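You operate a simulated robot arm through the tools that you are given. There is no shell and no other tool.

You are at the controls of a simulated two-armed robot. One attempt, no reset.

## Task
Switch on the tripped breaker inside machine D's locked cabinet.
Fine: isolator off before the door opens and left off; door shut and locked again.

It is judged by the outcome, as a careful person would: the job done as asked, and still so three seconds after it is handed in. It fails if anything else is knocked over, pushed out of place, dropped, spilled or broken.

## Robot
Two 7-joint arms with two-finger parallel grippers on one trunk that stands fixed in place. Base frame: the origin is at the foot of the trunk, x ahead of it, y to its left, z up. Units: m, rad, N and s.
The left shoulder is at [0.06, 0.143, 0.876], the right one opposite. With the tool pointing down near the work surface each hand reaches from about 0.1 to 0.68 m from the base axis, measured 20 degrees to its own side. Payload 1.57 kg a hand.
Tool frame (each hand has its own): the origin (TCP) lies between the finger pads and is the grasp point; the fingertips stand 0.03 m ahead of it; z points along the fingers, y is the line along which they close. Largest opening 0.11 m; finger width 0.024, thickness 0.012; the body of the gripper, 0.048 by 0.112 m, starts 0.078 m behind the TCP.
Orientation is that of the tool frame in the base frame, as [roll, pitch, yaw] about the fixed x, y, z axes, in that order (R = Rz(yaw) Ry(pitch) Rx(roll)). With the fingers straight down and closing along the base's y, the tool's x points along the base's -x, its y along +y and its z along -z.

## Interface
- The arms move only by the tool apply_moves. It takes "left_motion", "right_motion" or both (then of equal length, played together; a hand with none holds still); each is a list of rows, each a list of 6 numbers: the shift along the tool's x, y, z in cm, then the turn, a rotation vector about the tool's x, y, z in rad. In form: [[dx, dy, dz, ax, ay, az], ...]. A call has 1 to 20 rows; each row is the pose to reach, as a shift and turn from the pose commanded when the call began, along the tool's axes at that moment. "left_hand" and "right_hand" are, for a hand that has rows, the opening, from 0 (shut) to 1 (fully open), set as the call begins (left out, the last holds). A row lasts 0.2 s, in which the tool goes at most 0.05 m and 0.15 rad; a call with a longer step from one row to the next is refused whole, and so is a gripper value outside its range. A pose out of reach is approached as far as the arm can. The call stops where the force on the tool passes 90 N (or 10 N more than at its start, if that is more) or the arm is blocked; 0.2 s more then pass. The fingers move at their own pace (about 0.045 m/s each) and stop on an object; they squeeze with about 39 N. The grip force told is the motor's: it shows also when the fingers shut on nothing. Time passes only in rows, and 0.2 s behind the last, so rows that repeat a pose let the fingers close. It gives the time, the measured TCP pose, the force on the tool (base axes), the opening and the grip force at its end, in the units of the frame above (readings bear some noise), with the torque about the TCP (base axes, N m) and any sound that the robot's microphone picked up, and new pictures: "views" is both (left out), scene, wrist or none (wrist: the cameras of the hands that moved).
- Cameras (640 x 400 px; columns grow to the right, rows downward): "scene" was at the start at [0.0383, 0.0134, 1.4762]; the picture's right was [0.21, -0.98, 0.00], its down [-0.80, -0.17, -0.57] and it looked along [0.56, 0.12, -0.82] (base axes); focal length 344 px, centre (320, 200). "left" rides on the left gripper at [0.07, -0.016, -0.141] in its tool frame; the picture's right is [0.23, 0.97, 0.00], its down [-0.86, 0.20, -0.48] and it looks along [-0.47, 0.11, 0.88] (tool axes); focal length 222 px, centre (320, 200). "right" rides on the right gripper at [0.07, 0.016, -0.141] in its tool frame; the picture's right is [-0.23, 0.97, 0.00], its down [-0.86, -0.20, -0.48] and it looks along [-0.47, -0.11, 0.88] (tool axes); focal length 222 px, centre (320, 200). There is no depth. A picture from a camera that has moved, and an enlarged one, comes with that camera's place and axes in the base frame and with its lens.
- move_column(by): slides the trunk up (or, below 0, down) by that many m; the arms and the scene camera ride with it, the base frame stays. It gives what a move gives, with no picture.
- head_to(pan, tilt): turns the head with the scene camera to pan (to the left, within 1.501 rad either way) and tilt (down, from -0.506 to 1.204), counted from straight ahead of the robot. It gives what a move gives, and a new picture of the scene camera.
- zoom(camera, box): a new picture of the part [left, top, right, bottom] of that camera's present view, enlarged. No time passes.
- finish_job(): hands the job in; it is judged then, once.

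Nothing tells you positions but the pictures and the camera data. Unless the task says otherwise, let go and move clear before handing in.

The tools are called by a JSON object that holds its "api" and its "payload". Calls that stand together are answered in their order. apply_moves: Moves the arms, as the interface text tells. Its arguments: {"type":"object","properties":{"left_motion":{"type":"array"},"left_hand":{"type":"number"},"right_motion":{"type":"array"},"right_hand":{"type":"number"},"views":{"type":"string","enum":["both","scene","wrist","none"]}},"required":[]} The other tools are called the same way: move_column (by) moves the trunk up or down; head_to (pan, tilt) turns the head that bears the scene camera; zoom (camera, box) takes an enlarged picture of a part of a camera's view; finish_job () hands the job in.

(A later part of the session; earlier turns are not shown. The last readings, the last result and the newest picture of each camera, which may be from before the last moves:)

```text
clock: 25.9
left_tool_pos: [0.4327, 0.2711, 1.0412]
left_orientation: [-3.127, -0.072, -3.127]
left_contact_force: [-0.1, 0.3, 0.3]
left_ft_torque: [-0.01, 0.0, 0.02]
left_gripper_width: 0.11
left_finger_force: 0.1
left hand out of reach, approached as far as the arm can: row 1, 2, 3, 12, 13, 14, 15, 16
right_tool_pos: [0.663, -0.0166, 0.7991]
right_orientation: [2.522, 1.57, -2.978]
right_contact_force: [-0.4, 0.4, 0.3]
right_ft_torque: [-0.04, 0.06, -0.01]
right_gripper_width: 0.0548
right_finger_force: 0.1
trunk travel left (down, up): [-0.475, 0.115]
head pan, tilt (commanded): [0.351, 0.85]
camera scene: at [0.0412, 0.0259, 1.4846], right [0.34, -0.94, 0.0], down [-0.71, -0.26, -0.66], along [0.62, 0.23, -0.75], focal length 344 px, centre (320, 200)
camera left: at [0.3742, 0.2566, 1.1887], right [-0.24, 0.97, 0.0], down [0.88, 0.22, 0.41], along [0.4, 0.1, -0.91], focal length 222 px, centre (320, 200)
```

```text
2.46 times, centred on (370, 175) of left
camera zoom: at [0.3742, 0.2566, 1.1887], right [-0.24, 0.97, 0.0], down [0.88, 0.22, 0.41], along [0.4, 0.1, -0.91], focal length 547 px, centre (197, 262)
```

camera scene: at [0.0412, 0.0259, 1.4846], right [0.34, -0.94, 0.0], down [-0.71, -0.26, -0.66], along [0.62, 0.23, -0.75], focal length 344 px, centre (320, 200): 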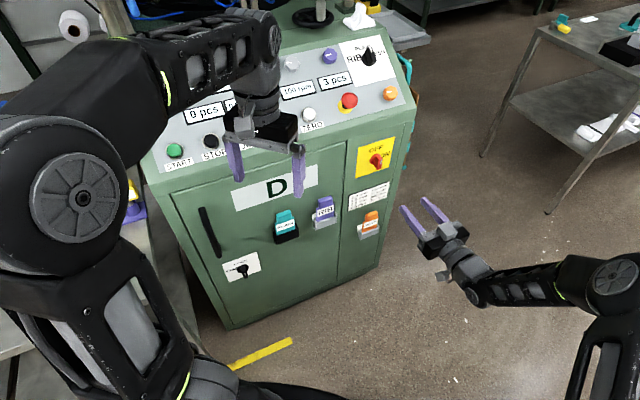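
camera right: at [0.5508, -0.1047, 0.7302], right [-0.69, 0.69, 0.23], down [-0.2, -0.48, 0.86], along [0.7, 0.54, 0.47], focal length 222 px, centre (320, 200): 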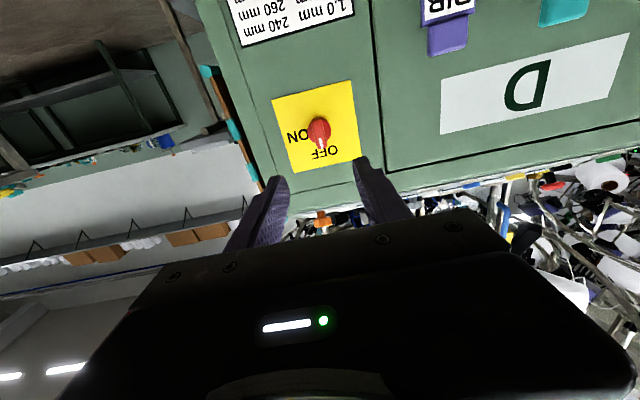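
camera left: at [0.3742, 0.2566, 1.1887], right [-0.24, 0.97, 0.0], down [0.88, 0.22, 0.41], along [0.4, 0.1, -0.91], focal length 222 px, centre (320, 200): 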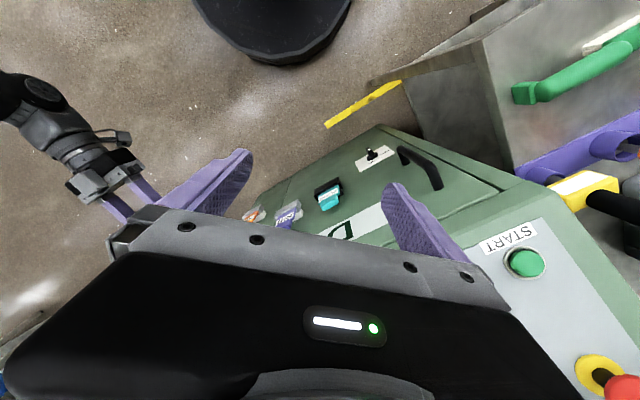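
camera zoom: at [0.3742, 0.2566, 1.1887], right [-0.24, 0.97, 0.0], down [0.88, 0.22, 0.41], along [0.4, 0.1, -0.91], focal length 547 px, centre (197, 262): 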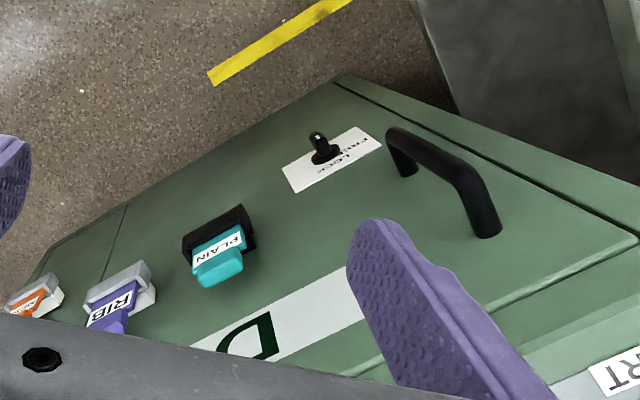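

The handle bar is vertical at about u=-0.025, z 0.66–0.85, and the lock centre is near (0.496, 0.462, 0.495), its lever pointing up at LOCK with FREE to the left. I'll bring the right hand down and left in stages, keeping back from the tag holders.

{"api": "apply_moves", "payload": {"right_motion": [[2, 1, 0.7, 0, 0, 0], [4, 3, 1.4, 0, 0, 0], [6, 5, 2.1, 0, 0, 0], [8, 7.5, 2.8, 0, 0, 0], [10, 10, 3.5, 0, 0, 0], [12, 12.5, 4.2, 0, 0, 0], [14, 15, 4.9, 0, 0, 0], [16, 17.5, 5.5, 0, 0, 0], [18, 20, 6, 0, 0, 0], [20, 22.5, 6, 0, 0, 0], [20, 22.5, 6, 0, 0, 0]], "views": "both"}}

```text
clock: 28.3
left_tool_pos: [0.4349, 0.2715, 1.0395]
left_orientation: [-3.13, -0.071, -3.127]
left_contact_force: [0.1, -0.5, 1.0]
left_ft_torque: [0.0, -0.01, 0.03]
left_gripper_width: 0.1101
left_finger_force: 0.0
right_tool_pos: [0.5433, 0.1823, 0.5995]
right_orientation: [1.654, 1.57, 2.438]
right_contact_force: [-0.3, -0.1, -0.9]
right_ft_torque: [-0.01, 0.02, 0.01]
right_gripper_width: 0.0551
right_finger_force: 0.0
trunk travel left (down, up): [-0.475, 0.115]
head pan, tilt (commanded): [0.351, 0.85]
camera scene: at [0.0414, 0.0255, 1.4846], right [0.34, -0.94, 0.0], down [-0.71, -0.26, -0.66], along [0.62, 0.23, -0.75], focal length 344 px, centre (320, 200)
camera right: at [0.4317, 0.0948, 0.5307], right [-0.69, 0.69, 0.23], down [-0.2, -0.48, 0.86], along [0.7, 0.54, 0.47], focal length 222 px, centre (320, 200)
```

scene: 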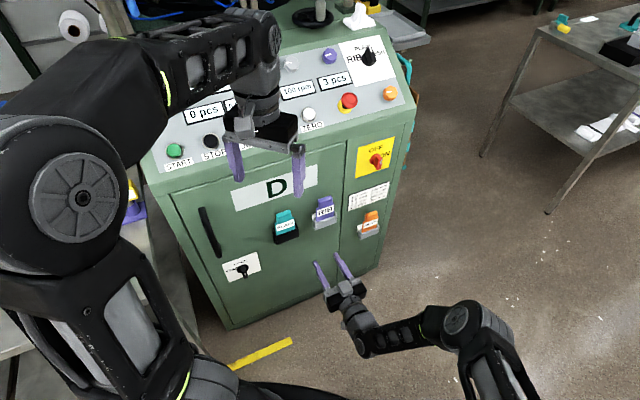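
right: 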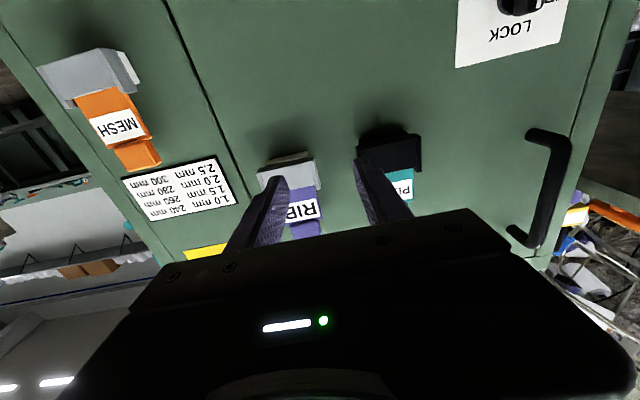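

Good progress; the arm is well configured. I'll continue left and down to a standoff in front of the lock.

{"api": "apply_moves", "payload": {"right_motion": [[2, 2, 0, 0, 0, 0], [4, 4.5, 0, 0, 0, 0], [6, 7.5, 0, 0, 0, 0], [8, 10.5, 0, 0, 0, 0], [9.5, 13.5, 0, 0, 0, 0], [10.5, 16.5, 0, 0, 0, 0], [10.5, 19.5, 0, 0, 0, 0], [10.5, 22, 0, 0, 0, 0], [10.5, 23, 0, 0, 0, 0], [10.5, 23, 0, 0, 0, 0]], "views": "both"}}

{"api": "zoom", "payload": {"camera": "right", "box": [220, 0, 460, 190]}}

{"api": "zoom", "payload": {"camera": "scene", "box": [170, 190, 310, 330]}}

```text
clock: 30.5
left_tool_pos: [0.4327, 0.2726, 1.04]
left_orientation: [-3.126, -0.073, -3.129]
left_contact_force: [1.0, 0.5, -0.1]
left_ft_torque: [0.01, 0.02, 0.0]
left_gripper_width: 0.11
left_finger_force: 0.0
right_tool_pos: [0.4306, 0.2795, 0.5966]
right_orientation: [3.12, 1.565, -2.379]
right_contact_force: [0.1, 0.1, 0.1]
right_ft_torque: [-0.03, -0.03, 0.0]
right_gripper_width: 0.055
right_finger_force: 0.0
right hand out of reach, approached as far as the arm can: row 2, 3, 4, 5, 6, 7, 8, 9, 10
trunk travel left (down, up): [-0.475, 0.115]
head pan, tilt (commanded): [0.351, 0.85]
camera scene: at [0.0412, 0.0258, 1.4846], right [0.34, -0.94, 0.0], down [-0.71, -0.26, -0.66], along [0.62, 0.23, -0.75], focal length 344 px, centre (320, 200)
camera right: at [0.3197, 0.1926, 0.5282], right [-0.69, 0.69, 0.23], down [-0.19, -0.48, 0.86], along [0.7, 0.55, 0.46], focal length 222 px, centre (320, 200)
```

scene: 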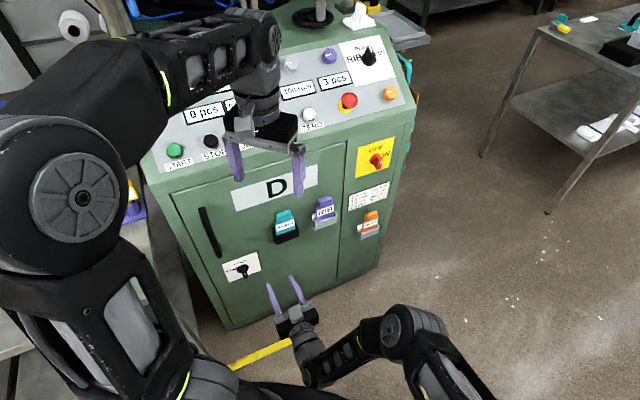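
right: 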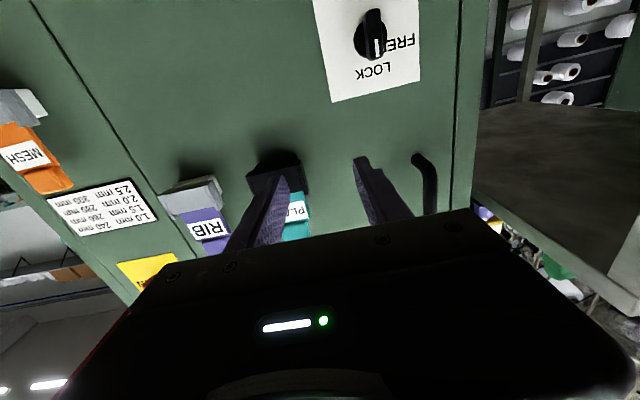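

```text
2.11 times, centred on (340, 95) of right
camera zoom: at [0.3197, 0.1926, 0.5282], right [-0.69, 0.69, 0.23], down [-0.19, -0.48, 0.86], along [0.7, 0.55, 0.46], focal length 468 px, centre (278, 421)
```

zoom: 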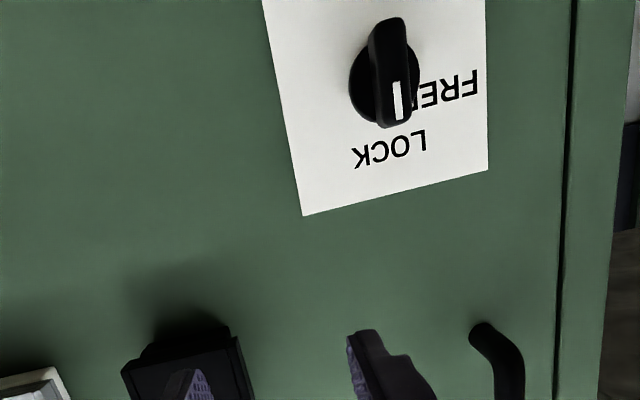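

```text
2.86 times, centred on (240, 260) of scene
camera zoom: at [0.0412, 0.0258, 1.4846], right [0.34, -0.94, 0.0], down [-0.71, -0.26, -0.66], along [0.62, 0.23, -0.75], focal length 984 px, centre (549, 29)
```

zoom: 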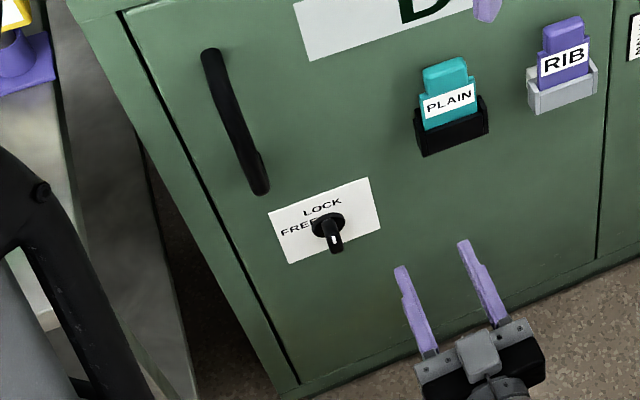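

The right arm hits a wrist limit at this height. Raising the trunk should open its elbow and help, and lifts both arms away from everything, so I'll raise it 0.11 m.

{"api": "move_column", "payload": {"by": 0.11}}

{"api": "apply_moves", "payload": {"right_motion": [[0, 0, 0, 0, 0, 0], [0, 0, 0, 0, 0, 0], [0, 0, 0, 0, 0, 0]], "views": "both"}}

```text
clock: 31.9
left_tool_pos: [0.4346, 0.2721, 1.1512]
left_orientation: [-3.128, -0.071, -3.128]
left_contact_force: [-0.1, 0.4, -0.2]
left_ft_torque: [0.03, 0.03, 0.01]
left_gripper_width: 0.1098
left_finger_force: 0.1
right_tool_pos: [0.4318, 0.2794, 0.7078]
right_orientation: [3.055, 1.565, -2.442]
right_contact_force: [-1.0, 0.7, 0.2]
right_ft_torque: [0.03, -0.02, 0.01]
right_gripper_width: 0.0548
right_finger_force: 0.0
trunk travel left (down, up): [-0.585, 0.005]
head pan, tilt (commanded): [0.351, 0.85]
```

```text
clock: 32.7
left_tool_pos: [0.4336, 0.2725, 1.1511]
left_orientation: [-3.128, -0.072, -3.127]
left_contact_force: [0.7, 1.0, 0.4]
left_ft_torque: [0.01, 0.03, 0.01]
left_gripper_width: 0.1103
left_finger_force: 0.0
right_tool_pos: [0.4305, 0.2804, 0.7059]
right_orientation: [3.056, 1.567, -2.44]
right_contact_force: [-0.3, -0.1, 0.0]
right_ft_torque: [0.01, -0.01, -0.01]
right_gripper_width: 0.0551
right_finger_force: 0.0
trunk travel left (down, up): [-0.585, 0.005]
head pan, tilt (commanded): [0.351, 0.85]
camera scene: at [0.0414, 0.0256, 1.5946], right [0.34, -0.94, 0.0], down [-0.71, -0.26, -0.66], along [0.62, 0.23, -0.75], focal length 344 px, centre (320, 200)
camera right: at [0.3199, 0.1924, 0.6382], right [-0.69, 0.69, 0.23], down [-0.19, -0.48, 0.86], along [0.7, 0.55, 0.46], focal length 222 px, centre (320, 200)
```

scene: 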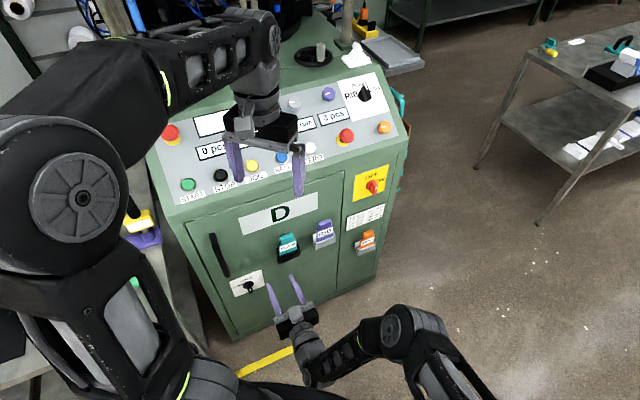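
right: 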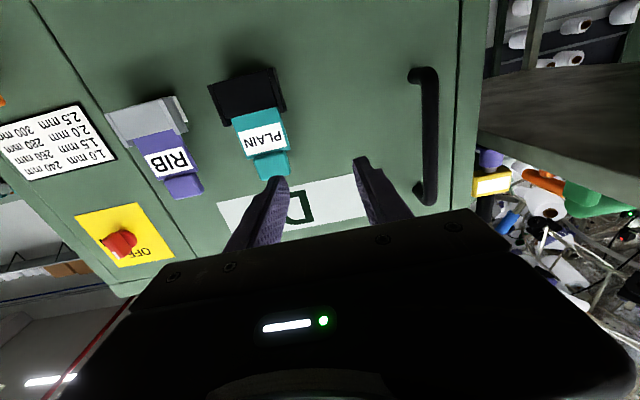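

The right hand rode up to z=0.706 without complaint. I'll now command it down and left to the lock standoff.

{"api": "apply_moves", "payload": {"right_motion": [[2, 0, 0.5, 0, 0, 0], [4, 0, 1, 0, 0, 0], [6.5, 0, 1.5, 0, 0, 0], [9, 0, 2, 0, 0, 0], [11.5, 0.5, 2.5, 0, 0, 0], [14, 1, 2.7, 0, 0, 0], [16.5, 2, 2.7, 0, 0, 0], [19, 4, 2.7, 0, 0, 0], [21, 6, 2.7, 0, 0, 0], [21.1, 8.2, 2.7, 0, 0, 0], [21.1, 8.2, 2.7, 0, 0, 0]], "views": "both"}}

```text
clock: 35.1
left_tool_pos: [0.433, 0.2732, 1.151]
left_orientation: [-3.128, -0.071, -3.128]
left_contact_force: [0.3, -0.3, 1.2]
left_ft_torque: [0.01, 0.0, -0.01]
left_gripper_width: 0.1099
left_finger_force: 0.1
right_tool_pos: [0.4497, 0.2726, 0.699]
right_orientation: [3.058, 1.565, -2.44]
right_contact_force: [-0.1, -0.2, -0.5]
right_ft_torque: [0.05, -0.03, -0.02]
right_gripper_width: 0.0548
right_finger_force: 0.0
right hand out of reach, approached as far as the arm can: row 1, 2, 3, 4, 5, 6, 7, 8, 9, 10, 11
trunk travel left (down, up): [-0.585, 0.005]
head pan, tilt (commanded): [0.351, 0.85]
camera scene: at [0.0414, 0.0256, 1.5946], right [0.34, -0.94, 0.0], down [-0.71, -0.26, -0.66], along [0.62, 0.23, -0.75], focal length 344 px, centre (320, 200)
camera right: at [0.3376, 0.1851, 0.631], right [-0.69, 0.69, 0.23], down [-0.19, -0.48, 0.86], along [0.7, 0.55, 0.46], focal length 222 px, centre (320, 200)
```

scene: 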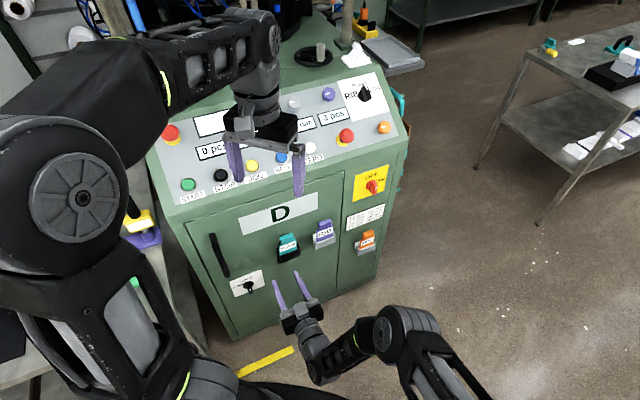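
right: 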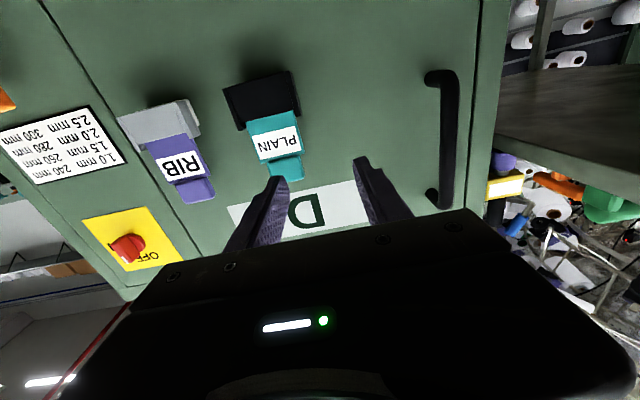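

The arm cannot go lower relative to its shoulder, so lowering the trunk is what is needed. I'll lower it 0.30 m; both hands stay well in front of the cabinet face.

{"api": "move_column", "payload": {"by": -0.15}}

{"api": "head_to", "payload": {"pan": 0.45, "tilt": 0.85}}

```text
clock: 36.9
left_tool_pos: [0.4328, 0.2721, 1.001]
left_orientation: [-3.129, -0.07, -3.127]
left_contact_force: [-0.2, -0.7, -0.3]
left_ft_torque: [0.04, -0.02, 0.03]
left_gripper_width: 0.1098
left_finger_force: 0.0
right_tool_pos: [0.4489, 0.2734, 0.5502]
right_orientation: [3.059, 1.565, -2.44]
right_contact_force: [-0.8, 0.2, -0.5]
right_ft_torque: [-0.02, 0.02, 0.02]
right_gripper_width: 0.0551
right_finger_force: 0.1
trunk travel left (down, up): [-0.435, 0.155]
head pan, tilt (commanded): [0.351, 0.85]
```

```text
clock: 37.5
left_tool_pos: [0.4344, 0.2721, 1.0009]
left_orientation: [-3.128, -0.072, -3.128]
left_contact_force: [0.4, -0.3, -0.3]
left_ft_torque: [0.02, -0.01, -0.01]
left_gripper_width: 0.1098
left_finger_force: 0.1
right_tool_pos: [0.4487, 0.2729, 0.5488]
right_orientation: [3.061, 1.567, -2.437]
right_contact_force: [0.3, -0.5, 0.1]
right_ft_torque: [0.0, 0.01, 0.0]
right_gripper_width: 0.0551
right_finger_force: 0.2
trunk travel left (down, up): [-0.435, 0.155]
head pan, tilt (commanded): [0.45, 0.85]
camera scene: at [0.0383, 0.0327, 1.4446], right [0.43, -0.9, 0.0], down [-0.68, -0.33, -0.66], along [0.59, 0.29, -0.75], focal length 344 px, centre (320, 200)
```

scene: 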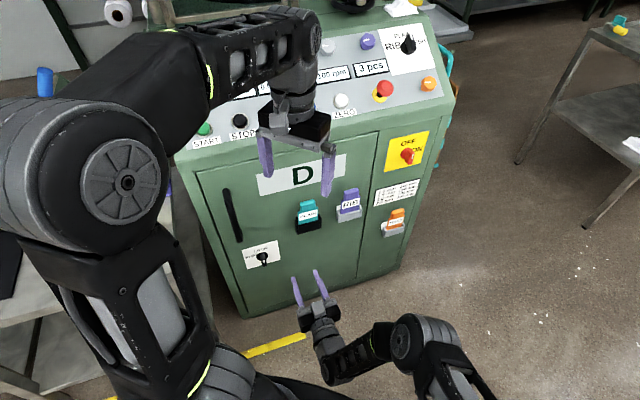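

Clear so far. I'll lower another 0.15 m and then bring the right hand to the lock standoff.

{"api": "move_column", "payload": {"by": -0.15}}

{"api": "apply_moves", "payload": {"right_motion": [[-2, 0, 0.5, 0, 0, 0], [-4, 0.5, 1, 0, 0, 0], [-6, 1, 1.5, 0, 0, 0], [-8, 1.5, 2, 0, 0, 0], [-9.5, 2, 2, 0, 0, 0], [-9.5, 2, 2, 0, 0, 0]], "views": "both"}}

```text
clock: 39.3
left_tool_pos: [0.4339, 0.2726, 0.8506]
left_orientation: [-3.129, -0.072, -3.127]
left_contact_force: [1.3, 0.1, 0.6]
left_ft_torque: [0.02, -0.02, -0.01]
left_gripper_width: 0.1101
left_finger_force: 0.0
right_tool_pos: [0.4497, 0.2728, 0.4008]
right_orientation: [3.057, 1.566, -2.441]
right_contact_force: [-0.4, 0.0, 0.3]
right_ft_torque: [-0.01, 0.03, 0.0]
right_gripper_width: 0.0551
right_finger_force: 0.0
trunk travel left (down, up): [-0.285, 0.305]
head pan, tilt (commanded): [0.45, 0.85]
```

```text
clock: 40.7
left_tool_pos: [0.4328, 0.2737, 0.8509]
left_orientation: [-3.129, -0.071, -3.129]
left_contact_force: [-0.2, 0.3, -1.6]
left_ft_torque: [0.0, 0.01, 0.0]
left_gripper_width: 0.1102
left_finger_force: 0.1
right_tool_pos: [0.4483, 0.3012, 0.4944]
right_orientation: [3.102, 1.566, -2.393]
right_contact_force: [0.7, -0.4, -0.5]
right_ft_torque: [-0.01, 0.02, 0.0]
right_gripper_width: 0.0548
right_finger_force: 0.1
trunk travel left (down, up): [-0.285, 0.305]
head pan, tilt (commanded): [0.45, 0.85]
camera scene: at [0.0383, 0.0327, 1.2946], right [0.43, -0.9, 0.0], down [-0.68, -0.33, -0.66], along [0.59, 0.29, -0.75], focal length 344 px, centre (320, 200)
camera right: at [0.3376, 0.2131, 0.4258], right [-0.69, 0.69, 0.23], down [-0.19, -0.48, 0.86], along [0.7, 0.55, 0.46], focal length 222 px, centre (320, 200)
```

scene: 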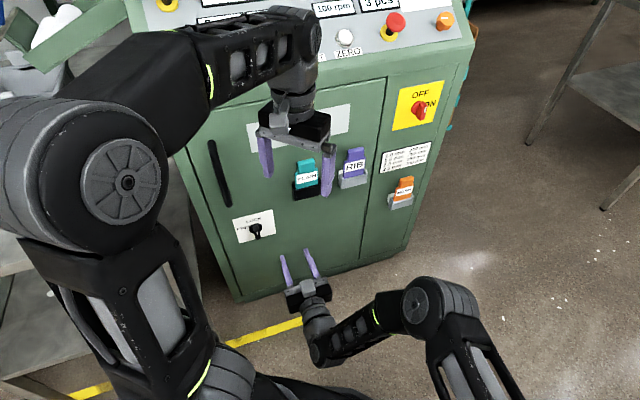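
right: 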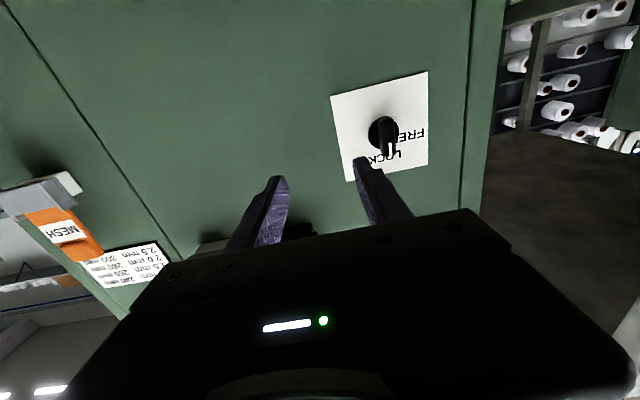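

That works. I'll slide left 8 cm to line up with the lock knob.

{"api": "apply_moves", "payload": {"right_motion": [[0, 2, 0, 0, 0, 0], [0, 4, 0, 0, 0, 0], [0, 6, 0, 0, 0, 0], [0, 7.5, 0, 0, 0, 0], [0, 7.5, 0, 0, 0, 0]], "views": "both"}}

{"api": "zoom", "payload": {"camera": "right", "box": [220, 60, 420, 210]}}

```text
clock: 41.9
left_tool_pos: [0.4343, 0.2715, 0.8505]
left_orientation: [-3.128, -0.071, -3.127]
left_contact_force: [0.6, 0.0, -0.1]
left_ft_torque: [0.0, 0.01, 0.02]
left_gripper_width: 0.11
left_finger_force: 0.1
right_tool_pos: [0.3955, 0.3554, 0.4937]
right_orientation: [3.096, 1.565, -2.399]
right_contact_force: [-0.2, 0.5, 0.0]
right_ft_torque: [0.0, -0.05, 0.0]
right_gripper_width: 0.055
right_finger_force: 0.0
trunk travel left (down, up): [-0.285, 0.305]
head pan, tilt (commanded): [0.45, 0.85]
camera scene: at [0.0383, 0.0328, 1.2946], right [0.43, -0.9, 0.0], down [-0.68, -0.33, -0.66], along [0.59, 0.29, -0.75], focal length 344 px, centre (320, 200)
camera right: at [0.2843, 0.2673, 0.425], right [-0.69, 0.69, 0.23], down [-0.19, -0.48, 0.86], along [0.7, 0.55, 0.46], focal length 222 px, centre (320, 200)
```

scene: 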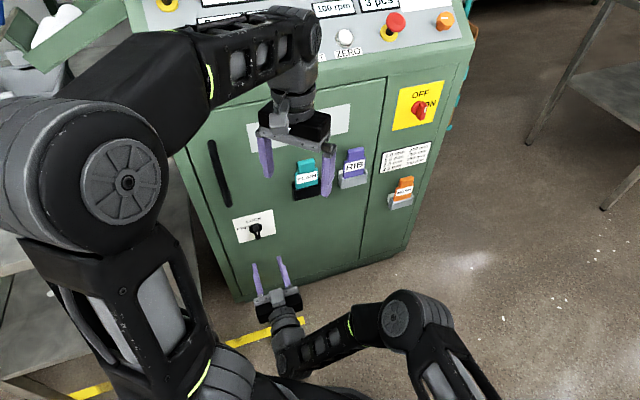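
right: 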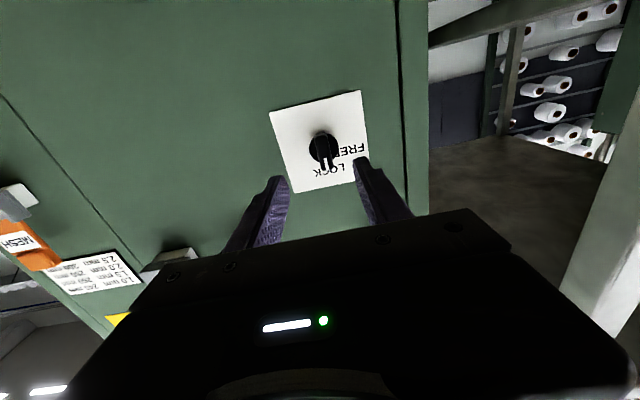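

```text
2.67 times, centred on (320, 135) of right
camera zoom: at [0.2843, 0.2673, 0.425], right [-0.69, 0.69, 0.23], down [-0.19, -0.48, 0.86], along [0.7, 0.55, 0.46], focal length 592 px, centre (320, 373)
```

zoom: 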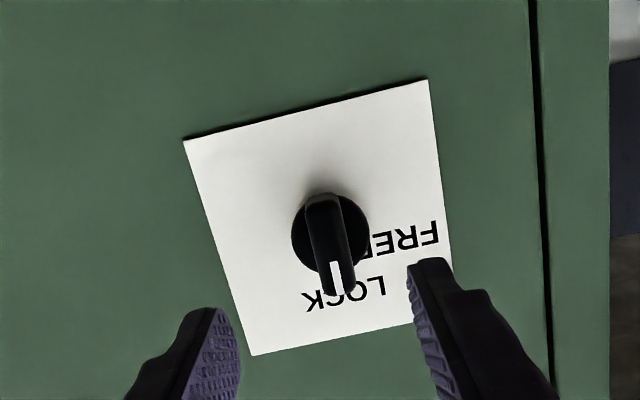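

The knob axis is about 0.8 cm above and 0.25 cm left of the tool line, with the plate roughly 14.7 cm ahead. I'll advance 8 cm with that correction and re-check.

{"api": "apply_moves", "payload": {"right_motion": [[-0.4, 0.12, 1, 0, 0, 0], [-0.8, 0.25, 2.5, 0, 0, 0], [-0.8, 0.25, 4, 0, 0, 0], [-0.8, 0.25, 5.5, 0, 0, 0], [-0.8, 0.25, 7, 0, 0, 0], [-0.8, 0.25, 8, 0, 0, 0], [-0.8, 0.25, 8, 0, 0, 0]], "views": "both"}}

{"api": "zoom", "payload": {"camera": "right", "box": [220, 60, 420, 210]}}

{"api": "zoom", "payload": {"camera": "scene", "box": [190, 180, 330, 290]}}

```text
clock: 43.5
left_tool_pos: [0.4333, 0.2733, 0.8509]
left_orientation: [-3.129, -0.072, -3.129]
left_contact_force: [-0.8, 0.2, 0.8]
left_ft_torque: [-0.01, -0.01, 0.01]
left_gripper_width: 0.11
left_finger_force: 0.1
right_tool_pos: [0.4509, 0.4144, 0.5011]
right_orientation: [3.091, 1.565, -2.403]
right_contact_force: [0.0, -0.5, 0.4]
right_ft_torque: [0.03, 0.01, -0.01]
right_gripper_width: 0.055
right_finger_force: 0.0
trunk travel left (down, up): [-0.285, 0.305]
head pan, tilt (commanded): [0.45, 0.85]
camera scene: at [0.0383, 0.0328, 1.2946], right [0.43, -0.9, 0.0], down [-0.68, -0.33, -0.66], along [0.59, 0.29, -0.75], focal length 344 px, centre (320, 200)
camera right: at [0.3394, 0.3261, 0.4335], right [-0.69, 0.69, 0.23], down [-0.19, -0.48, 0.86], along [0.7, 0.55, 0.46], focal length 222 px, centre (320, 200)
```

scene: 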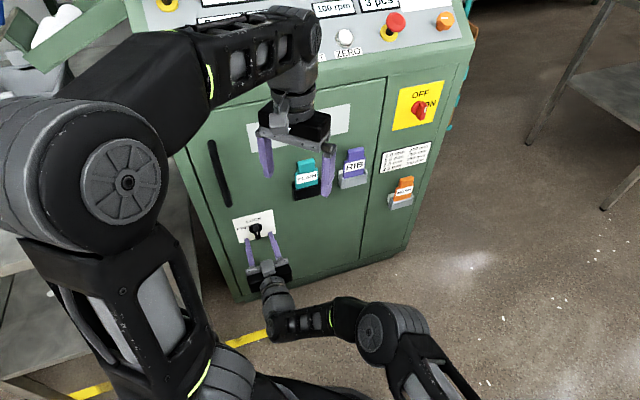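
right: 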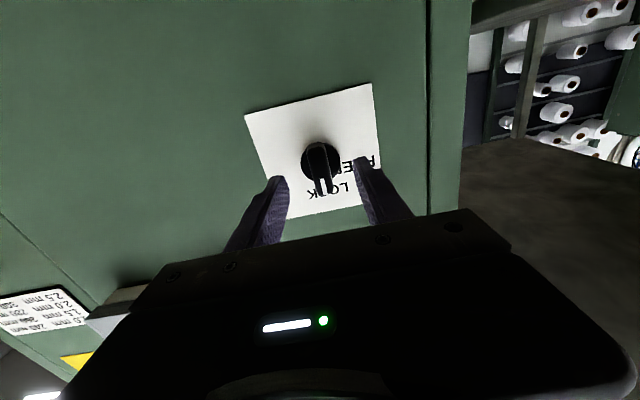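

```text
2.67 times, centred on (320, 135) of right
camera zoom: at [0.3394, 0.3261, 0.4335], right [-0.69, 0.69, 0.23], down [-0.19, -0.48, 0.86], along [0.7, 0.55, 0.46], focal length 592 px, centre (320, 373)
```

zoom: 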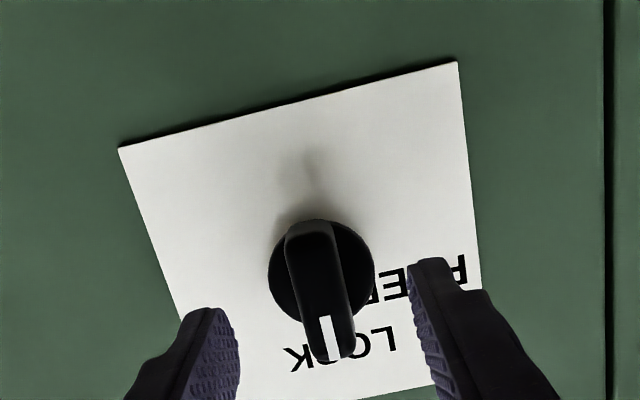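

```text
3.64 times, centred on (260, 235) of scene
camera zoom: at [0.0383, 0.0328, 1.2946], right [0.43, -0.9, 0.0], down [-0.68, -0.33, -0.66], along [0.59, 0.29, -0.75], focal length 1252 px, centre (538, 73)
```

zoom: 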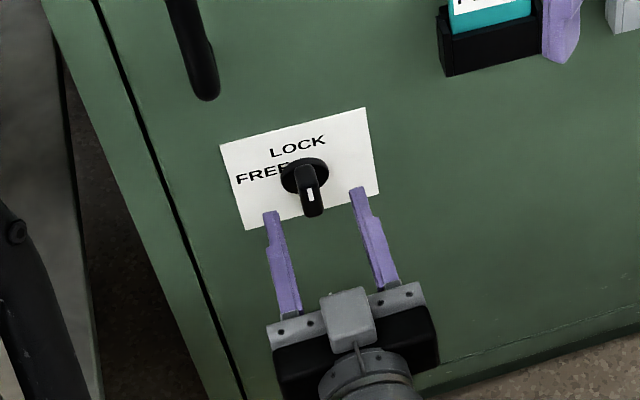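

The knob is centred now (TCP about 6.9 cm from the plate). I'll advance 2.6 cm, and close on the lever.

{"api": "apply_moves", "payload": {"right_motion": [[0.1, 0, 0.8, 0, 0, 0], [0.1, 0, 1.6, 0, 0, 0], [0.1, 0, 2.2, 0, 0, 0], [0.1, 0, 2.6, 0, 0, 0], [0.1, 0, 2.6, 0, 0, 0]], "views": "none"}}

{"api": "apply_moves", "payload": {"right_motion": [[0, 0, 0, 0, 0, 0], [0, 0, 0, 0, 0, 0], [0, 0, 0, 0, 0, 0], [0, 0, 0, 0, 0, 0]], "right_hand": 0.0, "views": "both"}}

{"api": "zoom", "payload": {"camera": "scene", "box": [190, 180, 330, 290]}}

```text
clock: 44.7
left_tool_pos: [0.4335, 0.2732, 0.85]
left_orientation: [-3.13, -0.071, -3.127]
left_contact_force: [0.2, 0.2, 0.3]
left_ft_torque: [0.02, -0.03, 0.02]
left_gripper_width: 0.11
left_finger_force: 0.1
right_tool_pos: [0.4687, 0.4303, 0.502]
right_orientation: [3.07, 1.564, -2.426]
right_contact_force: [0.1, 0.6, -0.1]
right_ft_torque: [0.02, 0.0, 0.02]
right_gripper_width: 0.0548
right_finger_force: 0.0
trunk travel left (down, up): [-0.285, 0.305]
head pan, tilt (commanded): [0.45, 0.85]
```

```text
clock: 45.7
left_tool_pos: [0.4327, 0.272, 0.8513]
left_orientation: [-3.128, -0.073, -3.126]
left_contact_force: [0.0, -1.2, 0.6]
left_ft_torque: [-0.01, 0.03, 0.02]
left_gripper_width: 0.1097
left_finger_force: 0.0
right_tool_pos: [0.4678, 0.4337, 0.5008]
right_orientation: [-3.097, 1.566, -2.31]
right_contact_force: [-5.5, 6.7, 0.6]
right_ft_torque: [0.11, -0.05, 0.27]
right_gripper_width: 0.0374
right_finger_force: 40.8
trunk travel left (down, up): [-0.285, 0.305]
head pan, tilt (commanded): [0.45, 0.85]
camera scene: at [0.0379, 0.0331, 1.2946], right [0.44, -0.9, 0.0], down [-0.68, -0.33, -0.66], along [0.59, 0.29, -0.75], focal length 344 px, centre (320, 200)
camera right: at [0.3572, 0.3447, 0.4323], right [-0.69, 0.69, 0.23], down [-0.19, -0.48, 0.86], along [0.7, 0.55, 0.46], focal length 222 px, centre (320, 200)
```

scene: 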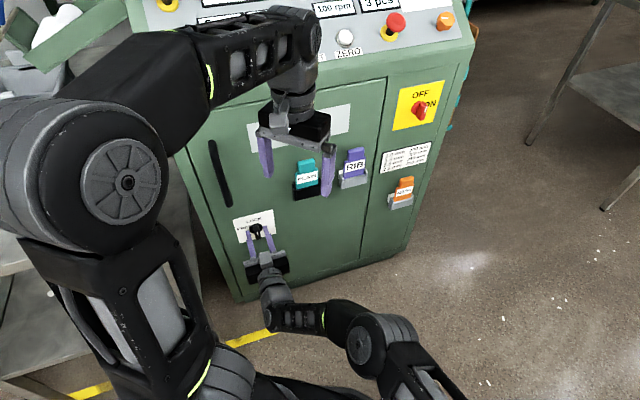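
right: 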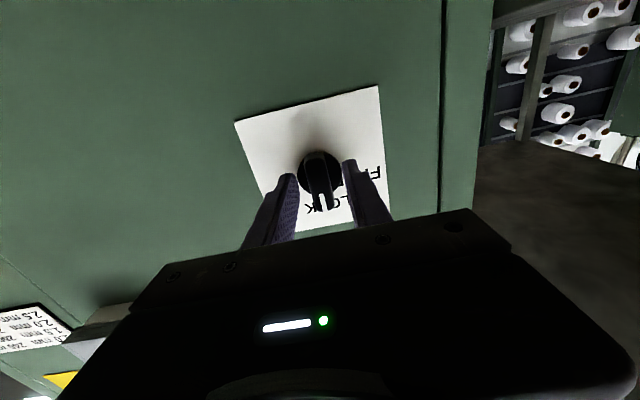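

```text
3.64 times, centred on (260, 235) of scene
camera zoom: at [0.0379, 0.0331, 1.2946], right [0.44, -0.9, 0.0], down [-0.68, -0.33, -0.66], along [0.59, 0.29, -0.75], focal length 1252 px, centre (538, 73)
```

zoom: 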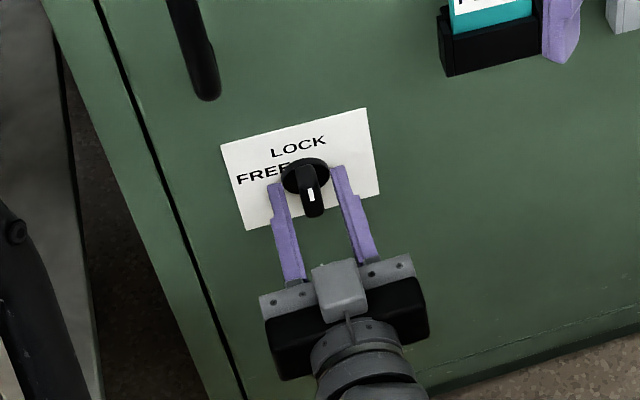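

The fingers closed on the round base (3.7 cm) instead of the lever. I'll open, back off 0.7 cm, and close again.

{"api": "apply_moves", "payload": {"right_motion": [[0, 0, 0, 0, 0, 0], [0, 0, 0, 0, 0, 0], [0, 0, -0.4, 0, 0, 0], [0, 0, -0.7, 0, 0, 0], [0, 0, -0.7, 0, 0, 0]], "right_hand": 0.5, "views": "none"}}

{"api": "apply_moves", "payload": {"right_motion": [[0, 0, 0, 0, 0, 0], [0, 0, 0, 0, 0, 0], [0, 0, 0, 0, 0, 0], [0, 0, 0, 0, 0, 0]], "right_hand": 0.0, "views": "both"}}

{"api": "zoom", "payload": {"camera": "scene", "box": [190, 180, 330, 290]}}

{"api": "zoom", "payload": {"camera": "right", "box": [220, 60, 420, 210]}}

```text
clock: 46.9
left_tool_pos: [0.4337, 0.2728, 0.851]
left_orientation: [-3.13, -0.071, -3.127]
left_contact_force: [1.0, 0.2, -0.3]
left_ft_torque: [0.01, 0.03, 0.0]
left_gripper_width: 0.11
left_finger_force: 0.0
right_tool_pos: [0.4654, 0.4264, 0.5007]
right_orientation: [3.081, 1.567, -2.417]
right_contact_force: [0.2, 0.0, -0.3]
right_ft_torque: [0.02, 0.0, 0.0]
right_gripper_width: 0.0552
right_finger_force: 0.1
trunk travel left (down, up): [-0.285, 0.305]
head pan, tilt (commanded): [0.45, 0.85]
```

```text
clock: 47.9
left_tool_pos: [0.4335, 0.2738, 0.8514]
left_orientation: [-3.128, -0.072, -3.125]
left_contact_force: [-0.5, 0.2, -0.1]
left_ft_torque: [0.02, -0.03, -0.03]
left_gripper_width: 0.11
left_finger_force: 0.1
right_tool_pos: [0.463, 0.428, 0.5015]
right_orientation: [-3.124, 1.565, -2.336]
right_contact_force: [-5.4, 4.6, 1.9]
right_ft_torque: [-0.01, 0.03, -0.02]
right_gripper_width: 0.016
right_finger_force: 28.5
trunk travel left (down, up): [-0.285, 0.305]
head pan, tilt (commanded): [0.45, 0.85]
camera scene: at [0.0378, 0.033, 1.2946], right [0.44, -0.9, 0.0], down [-0.68, -0.33, -0.66], along [0.59, 0.29, -0.75], focal length 344 px, centre (320, 200)
camera right: at [0.352, 0.3394, 0.4328], right [-0.69, 0.69, 0.23], down [-0.19, -0.48, 0.86], along [0.7, 0.55, 0.46], focal length 222 px, centre (320, 200)
```

scene: 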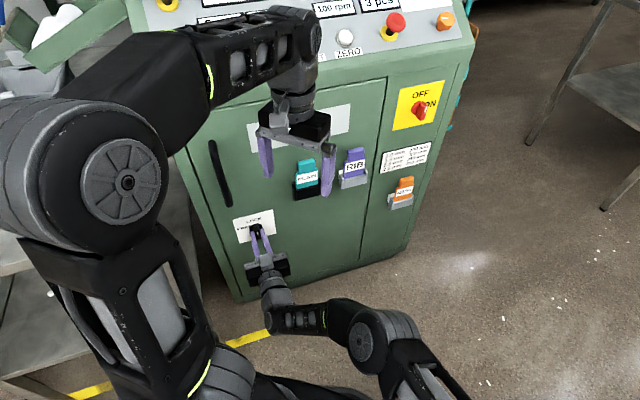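
right: 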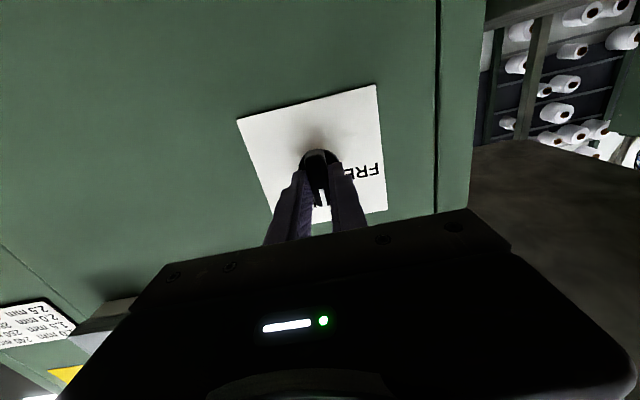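

```text
3.64 times, centred on (260, 235) of scene
camera zoom: at [0.0378, 0.033, 1.2946], right [0.44, -0.9, 0.0], down [-0.68, -0.33, -0.66], along [0.59, 0.29, -0.75], focal length 1252 px, centre (538, 73)
```

zoom: 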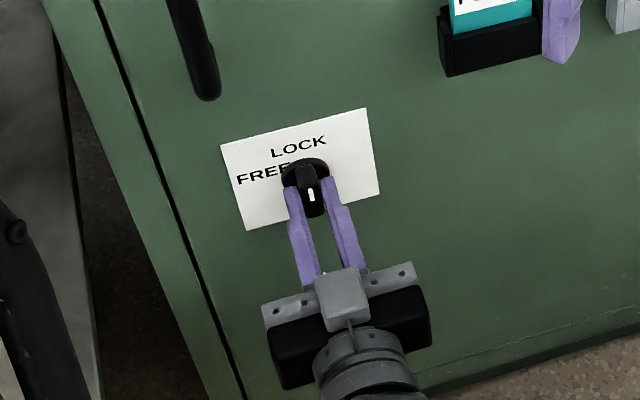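

```text
2.67 times, centred on (320, 135) of right
camera zoom: at [0.352, 0.3394, 0.4328], right [-0.69, 0.69, 0.23], down [-0.19, -0.48, 0.86], along [0.7, 0.55, 0.46], focal length 592 px, centre (320, 373)
```

zoom: 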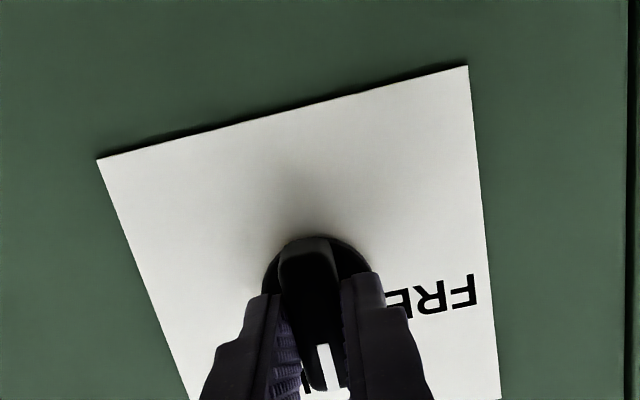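

The lever is gripped (1.6 cm). I'll turn it counter-clockwise a quarter turn to FREE, with a small leftward correction to centre on the knob.

{"api": "apply_moves", "payload": {"right_motion": [[0, 0.12, 0, 0, 0, 0], [0, 0.25, 0, 0, 0, -0.131], [0, 0.25, 0, 0, 0, -0.262], [0, 0.25, 0, 0, 0, -0.393], [0, 0.25, 0, 0, 0, -0.524], [0, 0.25, 0, 0, 0, -0.655], [0, 0.25, 0, 0, 0, -0.785], [0, 0.25, 0, 0, 0, -0.916], [0, 0.25, 0, 0, 0, -1.047], [0, 0.25, 0, 0, 0, -1.178], [0, 0.25, 0, 0, 0, -1.309], [0, 0.25, 0, 0, 0, -1.44], [0, 0.25, 0, 0, 0, -1.571], [0, 0.25, 0, 0, 0, -1.571]], "views": "both"}}

{"api": "zoom", "payload": {"camera": "scene", "box": [190, 180, 330, 290]}}

{"api": "zoom", "payload": {"camera": "right", "box": [220, 60, 420, 210]}}

```text
clock: 50.9
left_tool_pos: [0.4331, 0.2723, 0.8509]
left_orientation: [-3.13, -0.071, -3.128]
left_contact_force: [0.1, 0.8, -0.2]
left_ft_torque: [0.03, 0.01, 0.0]
left_gripper_width: 0.1099
left_finger_force: 0.2
right_tool_pos: [0.4635, 0.4289, 0.4999]
right_orientation: [-1.578, -0.001, -0.784]
right_contact_force: [-1.2, 0.7, -3.2]
right_ft_torque: [1.73, 1.05, -0.3]
right_gripper_width: 0.0257
right_finger_force: 36.0
trunk travel left (down, up): [-0.285, 0.305]
head pan, tilt (commanded): [0.45, 0.85]
camera scene: at [0.0386, 0.0328, 1.2945], right [0.44, -0.9, 0.0], down [-0.68, -0.33, -0.66], along [0.59, 0.29, -0.75], focal length 344 px, centre (320, 200)
camera right: at [0.4127, 0.28, 0.4854], right [-0.17, 0.16, -0.97], down [-0.94, 0.27, 0.2], along [0.29, 0.95, 0.1], focal length 222 px, centre (320, 200)
```

scene: 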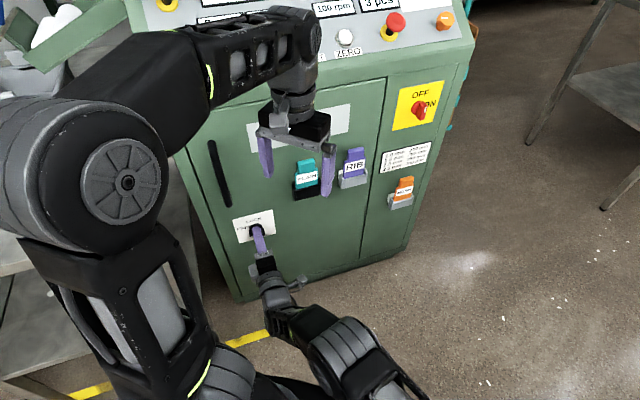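
right: 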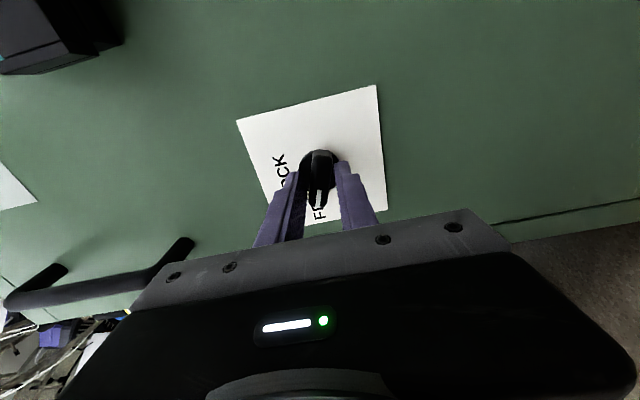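

```text
3.64 times, centred on (260, 235) of scene
camera zoom: at [0.0386, 0.0328, 1.2945], right [0.44, -0.9, 0.0], down [-0.68, -0.33, -0.66], along [0.59, 0.29, -0.75], focal length 1252 px, centre (538, 73)
```

zoom: 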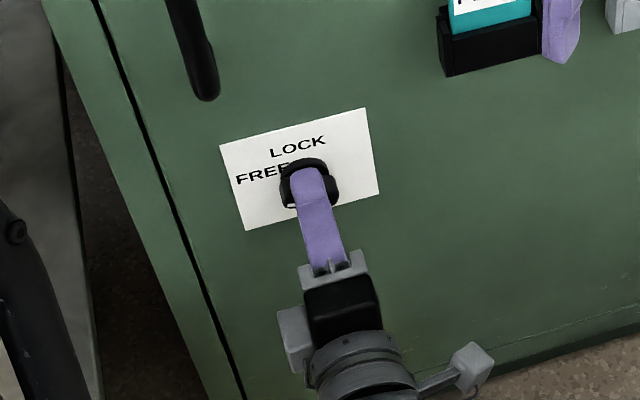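

```text
2.67 times, centred on (320, 135) of right
camera zoom: at [0.4127, 0.28, 0.4854], right [-0.17, 0.16, -0.97], down [-0.94, 0.27, 0.2], along [0.29, 0.95, 0.1], focal length 592 px, centre (320, 373)
```

zoom: 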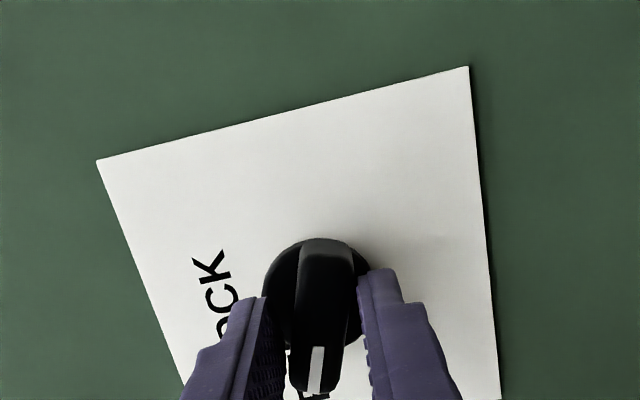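

The grip widened to 2.6 cm, so the lever may have lagged the hand. I'll open the fingers and look at where the lever really points.

{"api": "apply_moves", "payload": {"right_motion": [[0, 0, 0, 0, 0, 0], [0, 0, 0, 0, 0, 0], [0, 0, -1, 0, 0, 0], [0, 0, -2.5, 0, 0, 0], [0, 0, -4, 0, 0, 0], [0, 0, -4, 0, 0, 0]], "right_hand": 0.5, "views": "both"}}

{"api": "zoom", "payload": {"camera": "scene", "box": [190, 180, 330, 290]}}

{"api": "zoom", "payload": {"camera": "right", "box": [220, 60, 420, 210]}}

```text
clock: 52.3
left_tool_pos: [0.4343, 0.2725, 0.8515]
left_orientation: [-3.13, -0.072, -3.126]
left_contact_force: [-0.6, -0.3, -0.1]
left_ft_torque: [0.01, 0.0, -0.01]
left_gripper_width: 0.11
left_finger_force: 0.1
right_tool_pos: [0.4345, 0.4009, 0.4994]
right_orientation: [-1.576, 0.0, -0.783]
right_contact_force: [0.1, 0.2, -0.2]
right_ft_torque: [0.0, 0.02, 0.03]
right_gripper_width: 0.055
right_finger_force: 0.1
trunk travel left (down, up): [-0.285, 0.305]
head pan, tilt (commanded): [0.45, 0.85]
camera scene: at [0.0383, 0.0327, 1.2946], right [0.43, -0.9, 0.0], down [-0.68, -0.33, -0.66], along [0.59, 0.29, -0.75], focal length 344 px, centre (320, 200)
camera right: at [0.3847, 0.2528, 0.4848], right [-0.17, 0.16, -0.97], down [-0.94, 0.27, 0.2], along [0.29, 0.95, 0.1], focal length 222 px, centre (320, 200)
```

scene: 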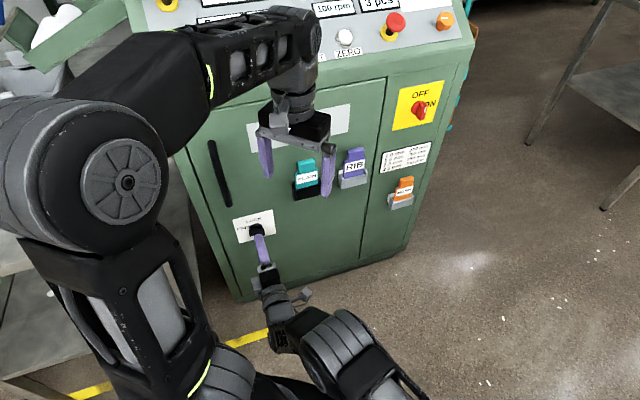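
right: 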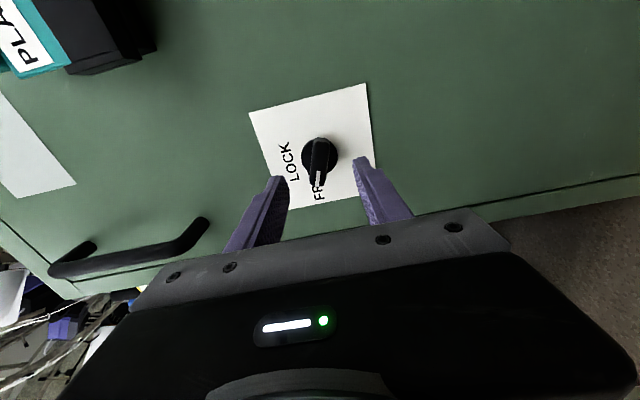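

```text
3.64 times, centred on (260, 235) of scene
camera zoom: at [0.0383, 0.0327, 1.2946], right [0.43, -0.9, 0.0], down [-0.68, -0.33, -0.66], along [0.59, 0.29, -0.75], focal length 1252 px, centre (538, 73)
```

zoom: 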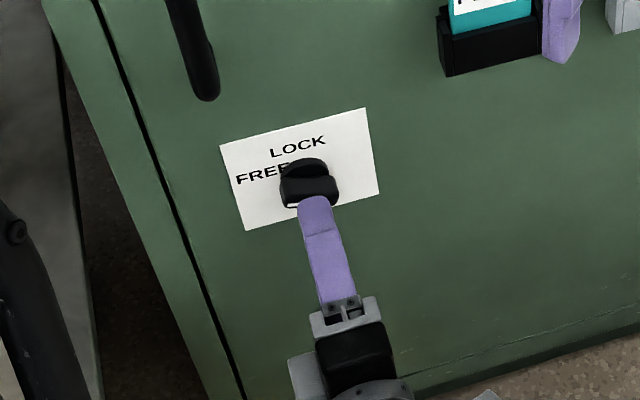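

```text
2.67 times, centred on (320, 135) of right
camera zoom: at [0.3847, 0.2528, 0.4848], right [-0.17, 0.16, -0.97], down [-0.94, 0.27, 0.2], along [0.29, 0.95, 0.1], focal length 592 px, centre (320, 373)
```

zoom: 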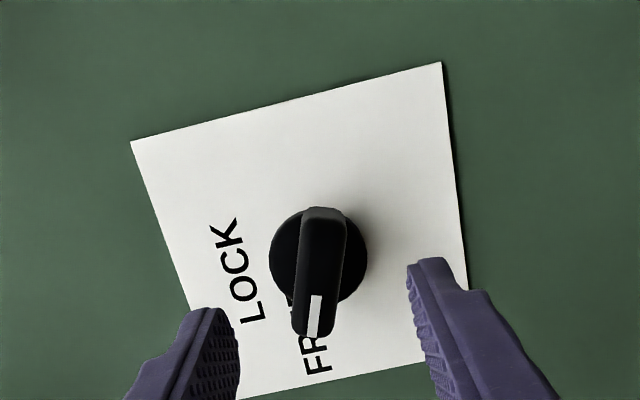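

The lever has turned about 75° and sits roughly 15° short of straight left. I'll align the fingers with it, re-grip, and finish the turn in small steps.

{"api": "apply_moves", "payload": {"right_motion": [[0, -0.1, 0, 0, 0, 0.12], [0, -0.1, 0, 0, 0, 0.25], [0, -0.1, 1.5, 0, 0, 0.25], [0, -0.1, 3, 0, 0, 0.25], [0, -0.1, 4.2, 0, 0, 0.25], [0, -0.1, 4.2, 0, 0, 0.25]], "views": "none"}}

{"api": "apply_moves", "payload": {"right_motion": [[0, 0, 0, 0, 0, 0], [0, 0, 0, 0, 0, 0], [0, 0, 0, 0, 0, 0], [0, 0, 0, 0, 0, 0]], "right_hand": 0.0, "views": "wrist"}}

{"api": "zoom", "payload": {"camera": "right", "box": [220, 60, 420, 210]}}

```text
clock: 53.7
left_tool_pos: [0.4331, 0.2724, 0.8516]
left_orientation: [-3.129, -0.071, -3.128]
left_contact_force: [0.1, -0.5, 0.3]
left_ft_torque: [-0.02, 0.03, 0.0]
left_gripper_width: 0.1101
left_finger_force: 0.0
right_tool_pos: [0.4654, 0.4301, 0.5015]
right_orientation: [-1.577, 0.25, -0.782]
right_contact_force: [-0.6, -0.1, -1.0]
right_ft_torque: [0.05, 0.0, 0.0]
right_gripper_width: 0.055
right_finger_force: 0.0
trunk travel left (down, up): [-0.285, 0.305]
head pan, tilt (commanded): [0.45, 0.85]
```

```text
clock: 54.7
left_tool_pos: [0.4344, 0.2732, 0.8502]
left_orientation: [-3.128, -0.072, -3.128]
left_contact_force: [1.0, -0.3, -0.7]
left_ft_torque: [0.0, 0.01, -0.01]
left_gripper_width: 0.11
left_finger_force: 0.1
right_tool_pos: [0.4644, 0.4292, 0.5006]
right_orientation: [-1.58, 0.254, -0.784]
right_contact_force: [-1.0, 0.6, -6.5]
right_ft_torque: [0.7, 0.07, 0.08]
right_gripper_width: 0.0171
right_finger_force: 29.2
trunk travel left (down, up): [-0.285, 0.305]
head pan, tilt (commanded): [0.45, 0.85]
camera right: at [0.409, 0.2851, 0.469], right [-0.33, 0.32, -0.89], down [-0.89, 0.21, 0.41], along [0.32, 0.92, 0.21], focal length 222 px, centre (320, 200)
```

right: 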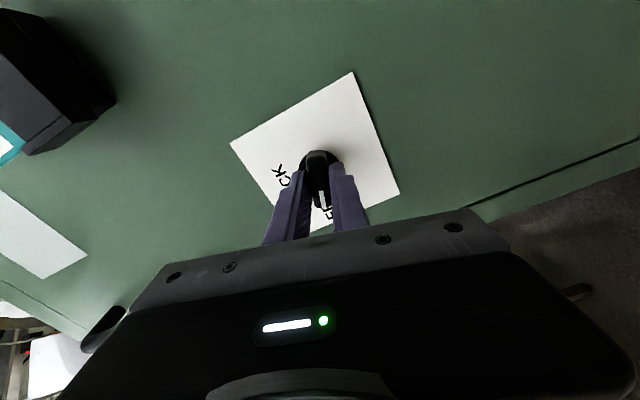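

```text
2.67 times, centred on (320, 135) of right
camera zoom: at [0.409, 0.2851, 0.469], right [-0.33, 0.32, -0.89], down [-0.89, 0.21, 0.41], along [0.32, 0.92, 0.21], focal length 592 px, centre (320, 373)
```

zoom: 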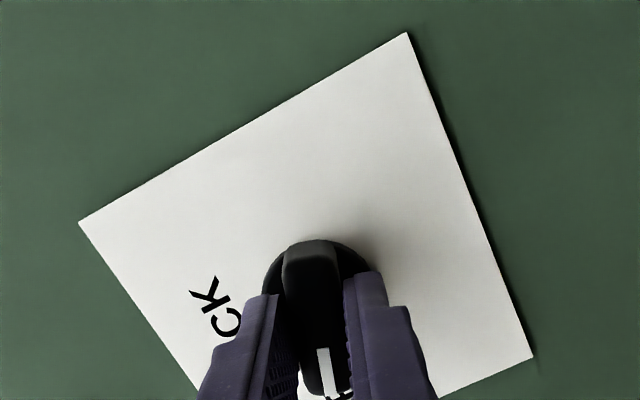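

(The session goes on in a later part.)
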